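You operate a simulated robot arm through the tools that you are given. There is no shell and no other tool. Be economical: measure what you need, move in short steps, check, and stop when the job is done.

The job below is to be done with a simulated robot arm. You get a single attempt, and the scene is never put back.

TASK
Take the orange block and leave it on the green sheet.
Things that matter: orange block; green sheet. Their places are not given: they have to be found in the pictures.

It is judged by the outcome, as a careful person would: the job done as asked, and still so three seconds after it is handed in. It fails if anything else is knocked over, pushed out of place, dropped, spilled or broken. Flat cloth is picked up by pressing the open fingertips on it (5 to 10 N) and closing them slowly along it; thin cloth reads only 2 to 8 mm in the jaws.

THE ROBOT
A 6-joint arm with a two-finger parallel gripper, fixed in place. Base frame: the origin is at the foot of the arm, x ahead of it, y to its left, z up; the work surface is at about z = 0. Lengths are in mm, angles in degrees, forces in N, time in s.
With the tool pointing down near the work surface it reaches from about 180 to 460 mm from the base axis. Its first joint turns from -70.0 to 70.0 degrees. Payload 1.9 kg.
Tool frame: the origin (TCP) lies between the finger pads and is the grasp point; the fingertips stand 23 mm ahead of it; z points along the fingers, y is the line along which they close. The gripper opens to 94 mm. The fingers are 38 mm wide and 10 mm thick; the gripper's body (54 by 96 mm) begins 39 mm behind the TCP.
Orientation is that of the tool frame in the base frame, as a unit quaternion [w, x, y, z]. With the fingers straight down and closing along the base's y, the tool's x points along the base's -x, its y along +y and its z along -z.

THE INTERFACE
- The arm moves only by the tool arm_command. Its argument "series" is a list of rows, each a list of 7 numbers: the shift along the base's x, y, z in mm, then the turn, a rotation vector about the base's x, y, z in degrees, then the closure in counts, from 0 (fully open) to 255 (shut). In form: [[dx, dy, dz, rx, ry, rz, grip], ...]. A call has 1 to 12 rows; each row is the pose to reach, as a shift and turn from the pose commanded when the call began. A row lasts 0.2 s, in which the tool goes at most 50 mm and 8.6 degrees; a call with a longer step from one row to the next is refused whole, and so is a gripper value outside its range. Where a pose cannot be reached the arm comes as near as it can. A force on the tool above 40 N (or 10 N above the force at the start of the call, whichever is more), or a blocked arm, ends the call early, and 0.2 s more pass. The fingers move at their own pace (about 108 mm/s each) and stop on an object; they squeeze with about 28 N. The grip force told is the motor's: it shows also when the fingers shut on nothing. Time passes only in rows, and 0.2 s behind the last, so rows that repeat a pose let the fingers close. The reply holds the time, the measured pose of the TCP, the force on the tool along the base axes, the opening and the grip force, in the units named above and with some noise, and new pictures: "show" is both (left out), scene, wrist or none.
- Cameras (640 x 400 px; columns grow to the right, rows downward): "scene" is fixed at [60.1, 309.9, 455]; the picture's right is [-0.85, -0.53, 0.00], its down [-0.22, 0.35, -0.91] and it looks along [0.48, -0.77, -0.41] (base axes); focal length 316 px, centre (320, 200). "wrist" rides on the gripper at [86, 16, -74] in the tool frame; the picture's right is [-0.18, 0.98, 0.00], its down [-0.58, -0.11, -0.81] and it looks along [-0.79, -0.15, 0.59] (tool axes); focal length 243 px, centre (320, 200).
- pixel_to_xyz(camera, pixels): for up to 12 pixels [column, row] of the newest picture of that camera ("zoom" is the newest enlarged one), the place [x, y, z] in the base frame of the surface seen there, good to about 3 mm, but the place of the scene camera against the robot may be out by one fixed shift of up to 25 mm in any direction. The clock stands still meanwhile.
- inspect(camera, box): a new picture of the part [left, top, right, bottom] of that camera's present view, enlarged. The clock stands still meanwhile.
- hand_in(): hands the job in; it is judged then, once.

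Keep the steps short. Do not move on a guess: measure, check each grasp and each placing, and mend mistakes. In all there are 60 turns and 170 pictures (those below and enlarged ones count). Leave the gripper open and the arm clear of the work at the hand-in unless told otherwise, and finish with a single line.

The tools are called after "Emit:" as a command line: name --pt "numbers of a row" for each row, then --argument value for the rest, lists and objects as JSON in quotes. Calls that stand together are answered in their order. arm_command: Moves the arm, as the interface text tells. Its arguments: {"type":"object","properties":{"series":{"type":"array"},"show":{"type":"string","enum":["both","scene","wrist","none"]}},"required":["series"]} The other tools are called the same way: pixel_to_xyz (camera, pixels) gives the place of the surface under pixels of a picture; inspect (camera, box) takes an enlarged picture of a part of a camera's view; hand_in () hands the job in.

At the start:

```text
clock: 0.0
tool_pos: [323.3, -39.9, 313.7]
orientation: [0.0, 0.0, 1.0, 0.001]
contact_force: [1.1, 0.3, -0.5]
width: 93.9
gripper_force: 0.0
```

scene: 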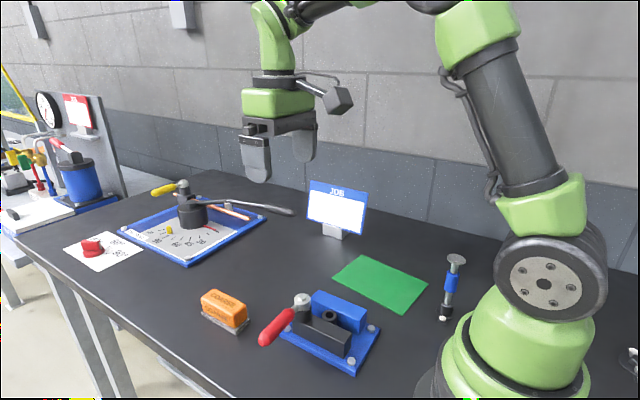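
wrist: 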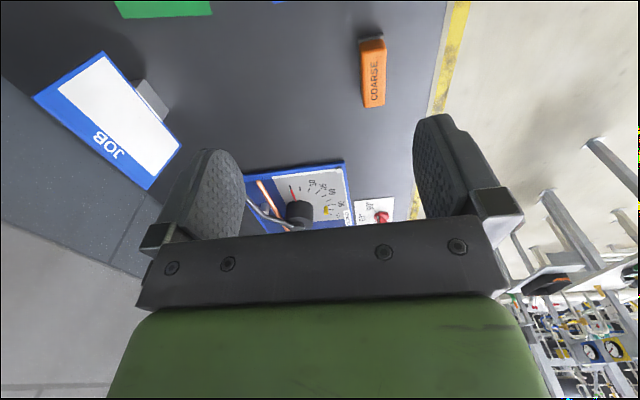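

I see the orange block at scene (224,310) and wrist (373,75), and the green sheet at scene (380,283). First I'll measure both and take a closer look.

Emit:
pixel_to_xyz --camera "wrist" --pixels '[[373, 48], [374, 75], [374, 98], [362, 75], [386, 75], [350, 75], [165, 8], [120, 14], [210, 12]]'

Emit:
pixel_to_xyz --camera "scene" --pixels '[[205, 294], [226, 300], [244, 308], [220, 316], [240, 331], [380, 283], [362, 257], [427, 284], [404, 312], [334, 277], [200, 340], [290, 315]]'

Emit:
inspect --camera "scene" --box '[180, 240, 440, 380]'

Emit:
inspect --camera "wrist" --box '[320, 20, 440, 120]'

```text
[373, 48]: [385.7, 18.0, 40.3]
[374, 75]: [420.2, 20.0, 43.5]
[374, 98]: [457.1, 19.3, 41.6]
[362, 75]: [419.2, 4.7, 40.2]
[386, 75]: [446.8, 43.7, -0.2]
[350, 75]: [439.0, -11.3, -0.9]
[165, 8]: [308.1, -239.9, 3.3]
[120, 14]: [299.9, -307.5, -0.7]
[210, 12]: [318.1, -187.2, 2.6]
```

```text
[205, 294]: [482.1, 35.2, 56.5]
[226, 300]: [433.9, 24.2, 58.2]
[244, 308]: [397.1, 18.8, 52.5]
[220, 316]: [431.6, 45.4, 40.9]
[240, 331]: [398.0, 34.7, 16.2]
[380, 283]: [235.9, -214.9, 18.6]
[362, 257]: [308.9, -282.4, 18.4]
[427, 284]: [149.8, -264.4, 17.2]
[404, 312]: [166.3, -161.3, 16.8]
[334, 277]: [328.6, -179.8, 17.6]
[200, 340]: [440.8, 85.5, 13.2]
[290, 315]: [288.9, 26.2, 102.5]
```

```text
2.46 times, centred on (310, 310) of scene
```

zoom: 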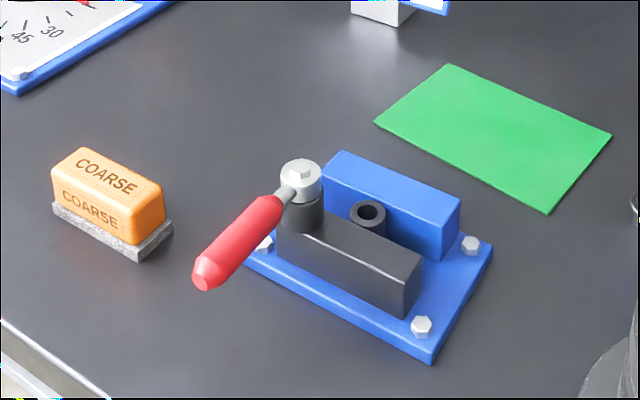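

```text
4.00 times, centred on (380, 70) of wrist
```

zoom: 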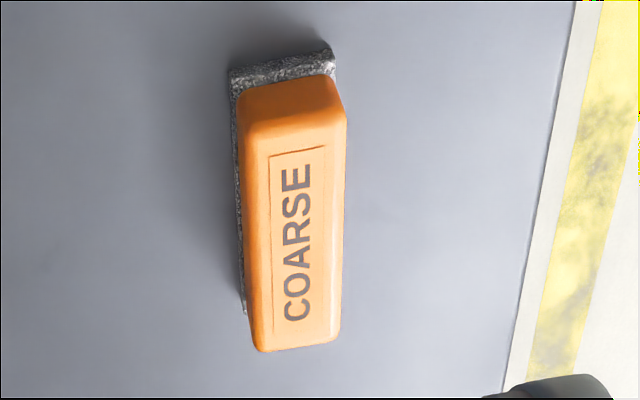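

The block is at about x 420, y 19, top z about 42. Its grit sole seems part of it. The scene camera reads about 16 mm high. I'll move near the block, staying high, and measure again with the wrist camera.

Emit:
arm_command --pt "19 15 -30 0 0 0 0" --pt "38 30 -60 0 0 0 0" --pt "57 45 -90 0 0 0 0" --pt "77 59 -120 0 0 0 0" --pt "77 59 -120 0 0 0 0"

```text
clock: 1.2
tool_pos: [401.4, 19.8, 192.5]
orientation: [0.0, 0.0, 1.0, 0.0]
contact_force: [-0.3, 0.3, -0.6]
width: 93.8
gripper_force: 0.0
```

scene: 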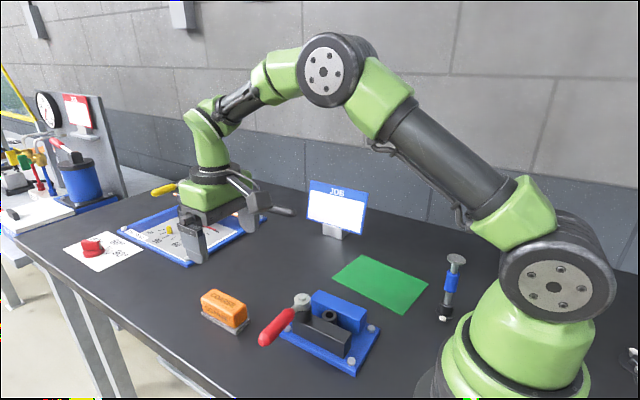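
wrist: 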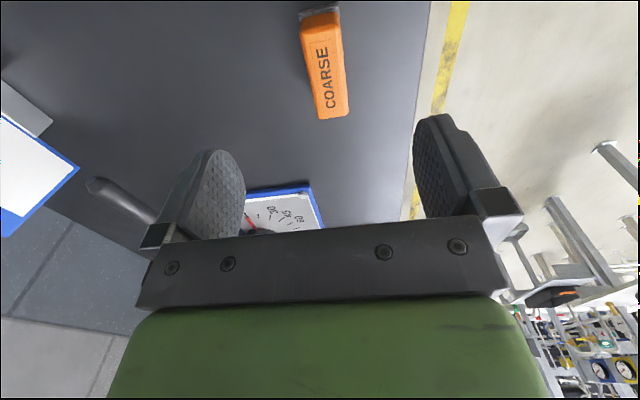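

The block is now at wrist (325,65). I'll measure its edges for centre and yaw.

Emit:
inspect --camera "wrist" --box '[260, 0, 388, 128]'

Emit:
pixel_to_xyz --camera "wrist" --pixels '[[304, 30], [338, 30], [309, 65], [342, 65], [317, 100], [346, 100], [322, 20], [334, 115], [325, 65], [400, 65], [260, 65]]'

```text
3.12 times, centred on (324, 64) of wrist
```

zoom: 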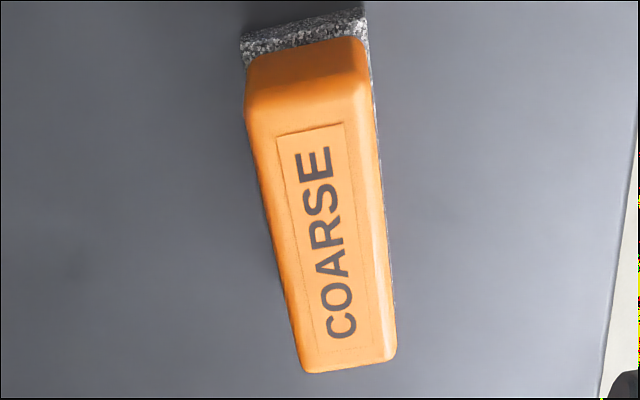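

```text
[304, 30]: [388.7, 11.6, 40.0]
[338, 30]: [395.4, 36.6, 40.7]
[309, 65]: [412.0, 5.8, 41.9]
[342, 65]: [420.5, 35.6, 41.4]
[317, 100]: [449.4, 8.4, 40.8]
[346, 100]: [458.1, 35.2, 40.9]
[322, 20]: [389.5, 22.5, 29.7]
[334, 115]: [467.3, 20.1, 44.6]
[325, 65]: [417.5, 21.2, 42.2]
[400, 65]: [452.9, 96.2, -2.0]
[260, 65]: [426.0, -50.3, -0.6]
```

The block lies along x with yaw about 0, centred at about (426, 21), top z 42. The wrist camera will hang near x 340, z 108, so I'll check how high the red lever is before going down.

Emit:
pixel_to_xyz --camera "scene" --pixels '[[262, 338], [275, 325], [290, 312], [302, 298], [226, 300], [310, 310], [330, 298]]'

```text
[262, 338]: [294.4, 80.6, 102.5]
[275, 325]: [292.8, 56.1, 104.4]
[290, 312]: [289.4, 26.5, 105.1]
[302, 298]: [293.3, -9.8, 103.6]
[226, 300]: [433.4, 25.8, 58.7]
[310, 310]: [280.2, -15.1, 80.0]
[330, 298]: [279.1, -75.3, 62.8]
```

The lever top is at about z 88, x 305 or less, and the camera will be at x 344, z 110, so it clears. I'll shift over the block and descend part way.

Emit:
arm_command --pt "14 1 0 0 0 0 0" --pt "28 1 0 0 0 0 0" --pt "28 1 -30 0 0 0 0" --pt "28 1 -60 0 0 0 0" --pt "28 1 -90 0 0 0 0" --pt "28 1 -110 0 0 0 0" --pt "28 1 -110 0 0 0 0"

```text
clock: 2.8
tool_pos: [429.1, 19.2, 82.1]
orientation: [0.0, -0.001, 1.0, 0.0]
contact_force: [0.3, 0.0, 0.3]
width: 94.1
gripper_force: 0.1
```

scene: 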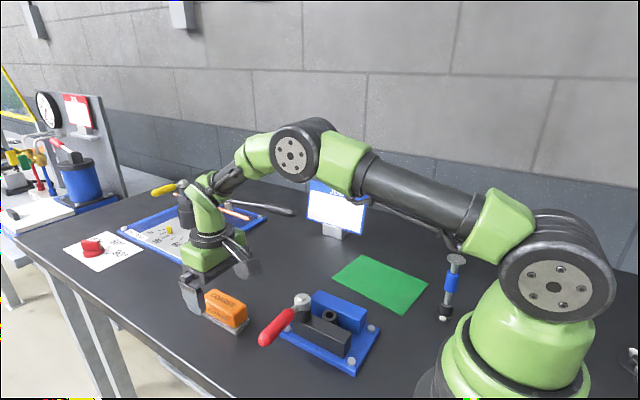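
wrist: 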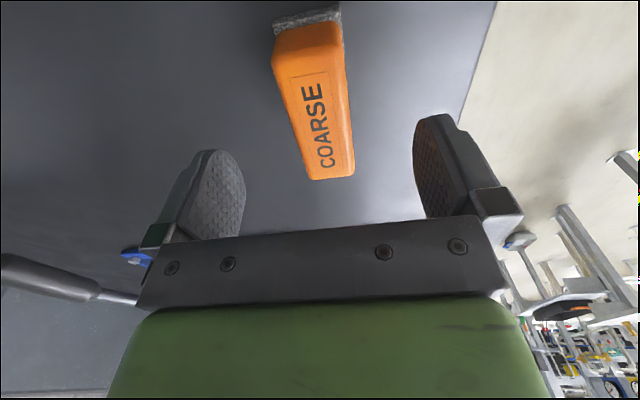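

The fingers straddle the block, but a grey handle shows at wrist (50,275). I'll measure it and the block again.

Emit:
pixel_to_xyz --camera "wrist" --pixels '[[20, 270], [80, 288], [125, 298], [135, 255], [275, 60], [342, 60], [297, 130], [349, 130], [308, 30], [330, 178]]'

Emit:
pixel_to_xyz --camera "scene" --pixels '[[285, 210], [265, 206], [235, 203], [182, 186], [265, 218], [180, 263]]'

```text
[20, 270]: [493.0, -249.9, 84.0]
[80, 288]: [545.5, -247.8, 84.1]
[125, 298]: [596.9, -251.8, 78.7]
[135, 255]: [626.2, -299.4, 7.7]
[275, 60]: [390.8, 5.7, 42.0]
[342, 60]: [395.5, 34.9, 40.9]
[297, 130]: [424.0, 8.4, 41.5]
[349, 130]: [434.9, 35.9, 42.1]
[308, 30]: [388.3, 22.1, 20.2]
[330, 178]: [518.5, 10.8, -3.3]
```

```text
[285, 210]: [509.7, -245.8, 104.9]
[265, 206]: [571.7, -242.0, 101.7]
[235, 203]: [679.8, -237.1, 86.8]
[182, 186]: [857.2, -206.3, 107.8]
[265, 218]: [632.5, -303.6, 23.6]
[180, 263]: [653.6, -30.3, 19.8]
```

The handle is far off at y about -250. The block centre is at y about 21.5. I'll shift +1.5 mm in y, descend to z about 35 and close.

Emit:
arm_command --pt "-1 1.5 -20 0 0 0 0" --pt "-1 1.5 -38 0 0 0 0" --pt "-1 1.5 -48 0 0 0 0" --pt "-1 1.5 -48 0 0 0 0" --pt "-1 1.5 -48 0 0 0 255" --pt "-1 1.5 -48 0 0 0 255" --pt "-1 1.5 -48 0 0 0 255" --pt "-1 1.5 -48 0 0 0 255"

```text
clock: 4.6
tool_pos: [426.4, 22.1, 35.0]
orientation: [0.0, 0.001, 1.0, 0.0]
contact_force: [0.6, 0.2, 0.0]
width: 33.7
gripper_force: 27.8
```

scene: 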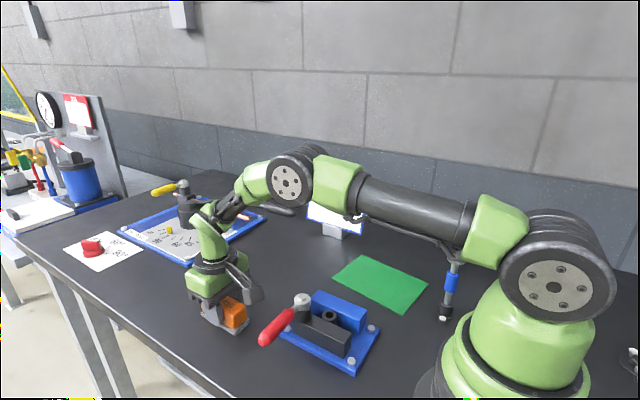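
wrist: 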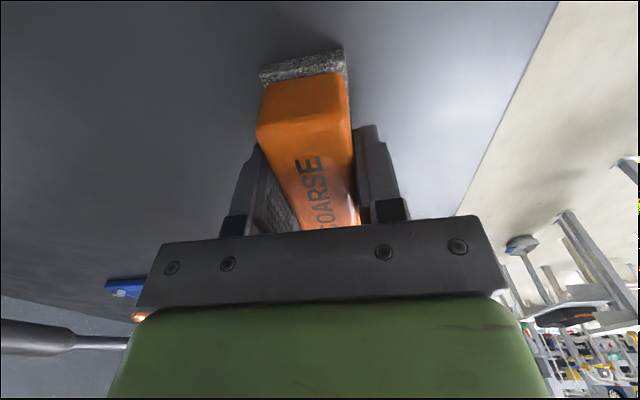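

The jaws hold at 33.7 mm with 27.8 N. Next I'll lift slowly straight up and check that the grit sole comes along.

Emit:
arm_command --pt "0 0 10 0 0 0 255" --pt "0 0 25 0 0 0 255" --pt "0 0 50 0 0 0 255" --pt "0 0 80 0 0 0 255" --pt "0 0 110 0 0 0 255" --pt "0 0 140 0 0 0 255" --pt "0 0 140 0 0 0 255"

```text
clock: 6.2
tool_pos: [429.4, 20.2, 175.6]
orientation: [0.001, 0.0, 1.0, -0.001]
contact_force: [-0.4, 0.3, -1.1]
width: 33.7
gripper_force: 28.0
```

scene: 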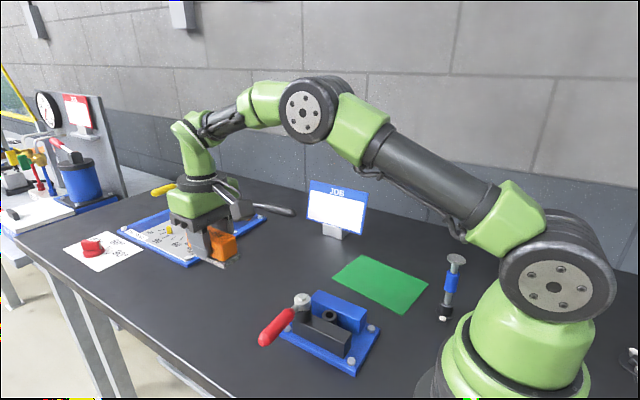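
wrist: 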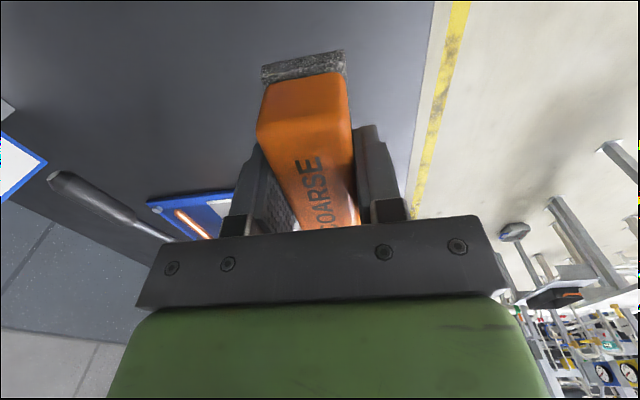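

The block and its sole came up as one piece, and the jaws still read 33.7 mm. Before carrying, I'll measure the obstacles: the JOB sign, the upright blue tool and the blue fixture.

Emit:
pixel_to_xyz --camera "scene" --pixels '[[310, 183], [366, 193], [335, 188], [335, 232], [308, 222], [360, 234], [455, 259], [450, 285], [444, 316], [340, 295], [363, 312], [302, 298]]'

Emit:
pixel_to_xyz --camera "scene" --pixels '[[363, 258], [425, 285], [403, 310], [336, 277], [380, 283]]'

```text
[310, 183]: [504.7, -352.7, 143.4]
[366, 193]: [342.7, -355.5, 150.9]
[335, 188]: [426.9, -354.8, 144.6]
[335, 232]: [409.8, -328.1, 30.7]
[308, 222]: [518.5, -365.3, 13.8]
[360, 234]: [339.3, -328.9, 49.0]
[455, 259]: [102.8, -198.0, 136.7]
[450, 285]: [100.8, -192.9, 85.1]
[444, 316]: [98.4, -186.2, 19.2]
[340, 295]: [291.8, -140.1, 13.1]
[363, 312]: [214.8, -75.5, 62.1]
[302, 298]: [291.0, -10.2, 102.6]
```

```text
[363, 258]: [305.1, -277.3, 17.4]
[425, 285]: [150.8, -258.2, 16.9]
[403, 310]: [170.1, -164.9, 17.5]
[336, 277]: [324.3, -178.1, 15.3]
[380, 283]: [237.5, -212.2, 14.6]
```

The upright tool stands near x 100, y -195 and reaches z about 121, close to where the wrist camera would hang. So I'll place the block toward the far half of the sheet, at TCP x about 262. First I'll carry it high to above (262, -222).

Emit:
arm_command --pt "-10 -15 0 0 0 0 255" --pt "-30 -45 0 0 0 0 255" --pt "-52 -77 0 0 0 0 255" --pt "-74 -109 0 0 0 0 255" --pt "-96 -141 0 0 0 0 255" --pt "-118 -174 0 0 0 0 255" --pt "-140 -207 0 0 0 0 255" --pt "-156 -231 0 0 0 0 255" --pt "-165 -244 0 0 0 0 255" --pt "-165 -244 0 0 0 0 255"

```text
clock: 8.4
tool_pos: [261.5, -224.0, 174.6]
orientation: [-0.001, 0.0, 1.0, 0.0]
contact_force: [-0.2, -0.6, -1.3]
width: 33.9
gripper_force: 28.1
```

scene: 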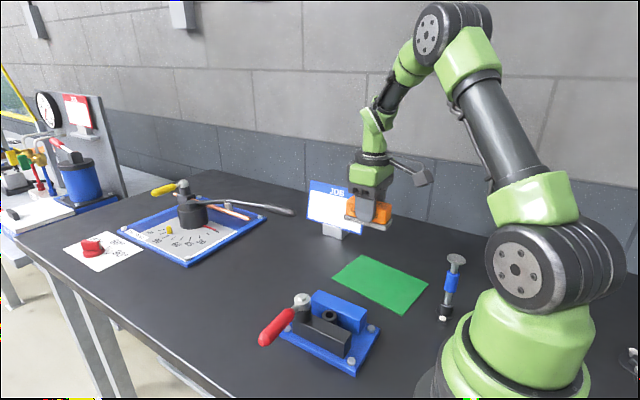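
wrist: 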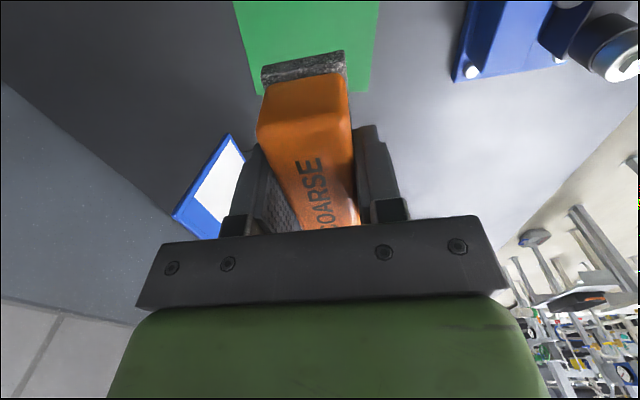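

The wrist camera shows the sheet's far end: left edge near (255,95), right edge near (370,90). I'll measure the sheet edges and the block's near end.

Emit:
pixel_to_xyz --camera "wrist" --pixels '[[235, 4], [245, 50], [256, 92], [376, 6], [371, 50], [366, 90], [355, 92], [300, 20], [264, 75], [343, 60], [456, 80], [302, 95]]'

Emit:
pixel_to_xyz --camera "scene" --pixels '[[421, 178], [432, 183], [415, 172], [390, 228], [348, 214]]'

```text
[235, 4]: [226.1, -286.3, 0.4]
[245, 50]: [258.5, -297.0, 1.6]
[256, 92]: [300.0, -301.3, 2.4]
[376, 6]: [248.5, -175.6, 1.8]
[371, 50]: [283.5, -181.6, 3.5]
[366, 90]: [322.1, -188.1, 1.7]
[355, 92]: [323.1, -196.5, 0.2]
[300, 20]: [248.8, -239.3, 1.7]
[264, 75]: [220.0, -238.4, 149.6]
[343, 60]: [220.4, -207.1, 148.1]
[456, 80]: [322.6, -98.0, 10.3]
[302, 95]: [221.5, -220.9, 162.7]
```

```text
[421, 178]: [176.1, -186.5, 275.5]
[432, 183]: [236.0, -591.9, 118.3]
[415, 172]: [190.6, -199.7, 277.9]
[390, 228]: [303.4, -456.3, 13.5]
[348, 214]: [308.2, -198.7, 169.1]
```

The sheet's far corners are at about (324,-188) and (302,-301), which puts its centre near (236,-235). I'll put the block at (250,-236), which clears the edges by over 20 mm and the upright tool by about 30 mm. I'll shift first, then go down to 15 mm above the sheet.

Emit:
arm_command --pt "-12 -14 0 0 0 0 255" --pt "-12 -14 -25 0 0 0 255" --pt "-12 -14 -55 0 0 0 255" --pt "-12 -14 -85 0 0 0 255" --pt "-12 -14 -110 0 0 0 255" --pt "-12 -14 -123 0 0 0 255" --pt "-12 -14 -123 0 0 0 255"

```text
clock: 10.0
tool_pos: [249.8, -235.7, 52.9]
orientation: [0.001, -0.001, 1.0, 0.001]
contact_force: [0.1, 0.2, -0.6]
width: 33.8
gripper_force: 27.6
```

scene: 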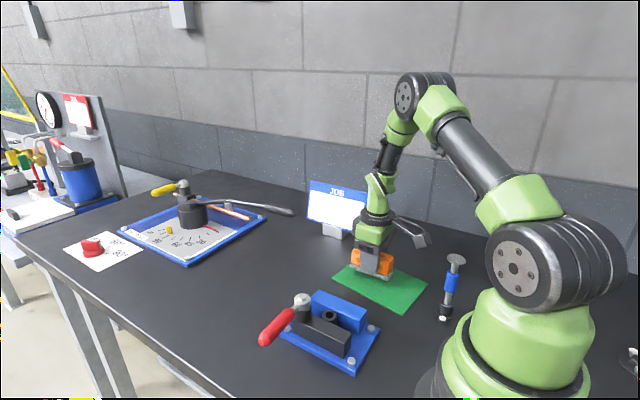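
wrist: 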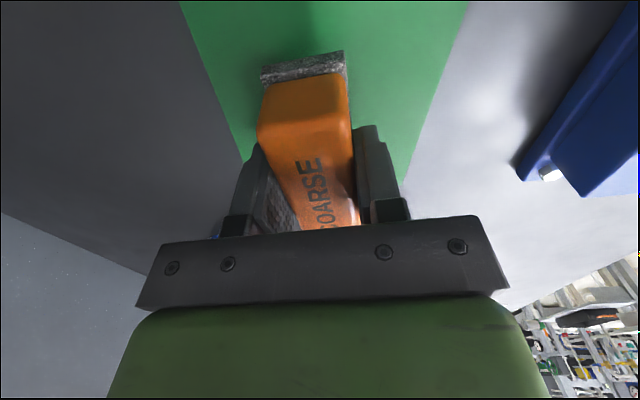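

The block is over the sheet and clear all round. I'll lower it gently to z about 37 in small steps and watch the force.

Emit:
arm_command --pt "0 0 -5 0 0 0 255" --pt "0 0 -10 0 0 0 255" --pt "0 0 -13 0 0 0 255" --pt "0 0 -15 0 0 0 255" --pt "0 0 -16 0 0 0 255" --pt "0 0 -16 0 0 0 255"

```text
clock: 11.4
tool_pos: [251.2, -236.7, 37.4]
orientation: [0.001, 0.0, 1.0, -0.001]
contact_force: [-4.3, -3.7, 24.3]
width: 33.7
gripper_force: 27.9
```

scene: 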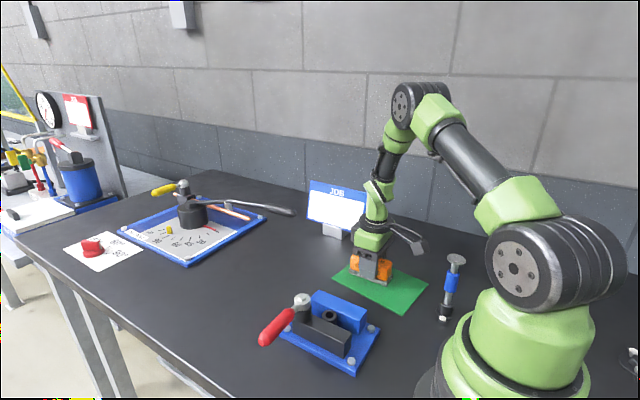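
wrist: 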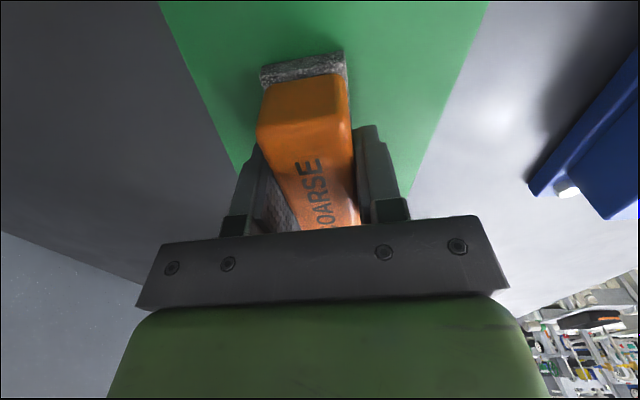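

It is seated: the contact force reads 24 N upward. I'll ease up 1 mm, open the fingers, wait, then rise straight up.

Emit:
arm_command --pt "0 0 1 0 0 0 255" --pt "0 0 1 0 0 0 150" --pt "0 0 1 0 0 0 60" --pt "0 0 1 0 0 0 0" --pt "0 0 1 0 0 0 0" --pt "0 0 15 0 0 0 0" --pt "0 0 40 0 0 0 0" --pt "0 0 75 0 0 0 0" --pt "0 0 110 0 0 0 0" --pt "0 0 145 0 0 0 0" --pt "0 0 145 0 0 0 0"

```text
clock: 13.8
tool_pos: [249.5, -237.0, 179.7]
orientation: [-0.001, 0.0, 1.0, 0.0]
contact_force: [0.4, 0.3, 0.4]
width: 93.8
gripper_force: 0.1
```

scene: 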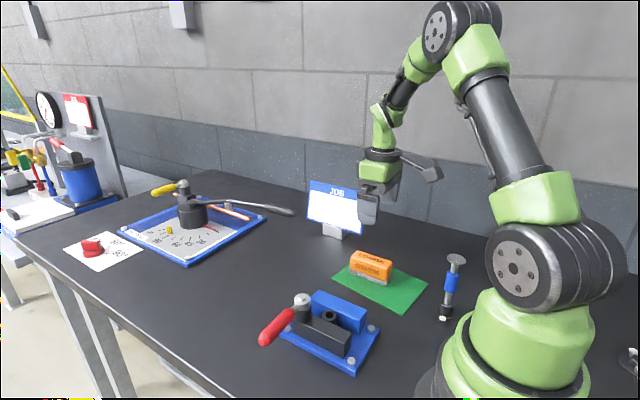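
wrist: 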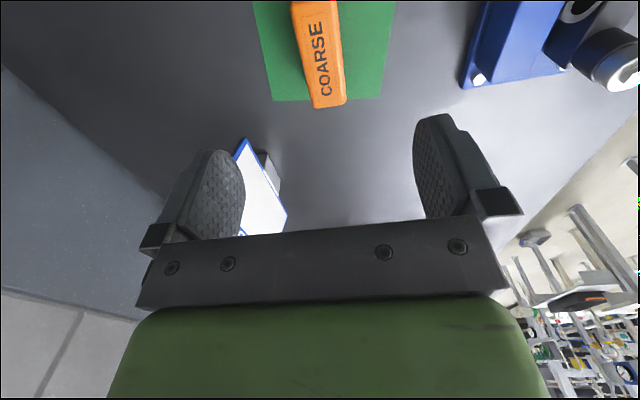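

The block is standing free on the sheet with the arm clear. I'll check closely that its footprint is fully inside the edges.

Emit:
inspect --camera "scene" --box '[310, 230, 450, 325]'

```text
4.21 times, centred on (380, 278) of scene
```

zoom: 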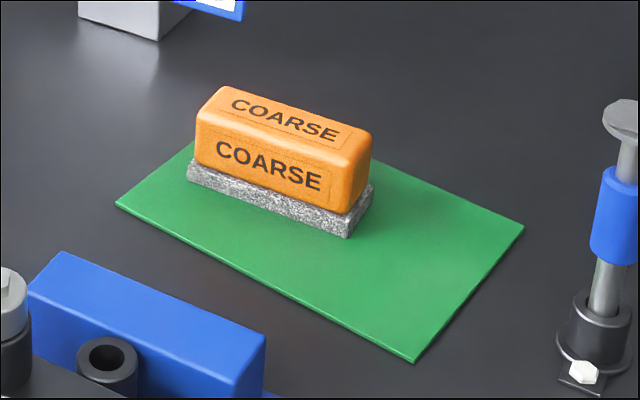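

All of the sole seems to be on the sheet, but the margin at the far-left end looks slim. I'll measure it.

Emit:
pixel_to_xyz --camera "zoom" --pixels '[[188, 181], [349, 236], [371, 190], [187, 162], [150, 180], [119, 206], [190, 147], [522, 229], [414, 361]]'

Emit:
inspect --camera "wrist" --box '[250, 0, 410, 120]'

```text
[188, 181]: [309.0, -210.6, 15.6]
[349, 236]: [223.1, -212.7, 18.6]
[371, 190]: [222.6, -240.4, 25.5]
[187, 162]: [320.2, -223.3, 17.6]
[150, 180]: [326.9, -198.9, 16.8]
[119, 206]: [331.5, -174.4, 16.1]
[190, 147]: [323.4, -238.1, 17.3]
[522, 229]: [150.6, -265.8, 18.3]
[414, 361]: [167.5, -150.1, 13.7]
```

```text
3.33 times, centred on (330, 60) of wrist
```

zoom: 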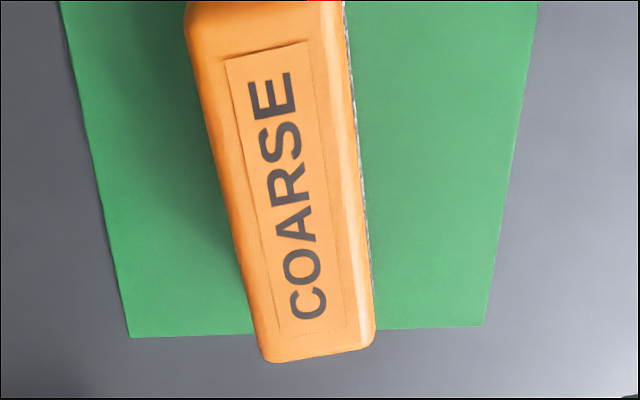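

The sole's far end is at x about 309 and the sheet edge at x about 317–325 there, both in the scene frame. The block is fully on the sheet by 8 mm or more, it lies flat, and nothing else has moved. The gripper is open and high above, so I'll hand in.

Emit:
hand_in

```text
The job is handed in.
```

The orange block is on the green sheet, lying flat and fully inside its edges (about 8 mm to spare at the closest point), with nothing else disturbed, the gripper open and the arm clear.
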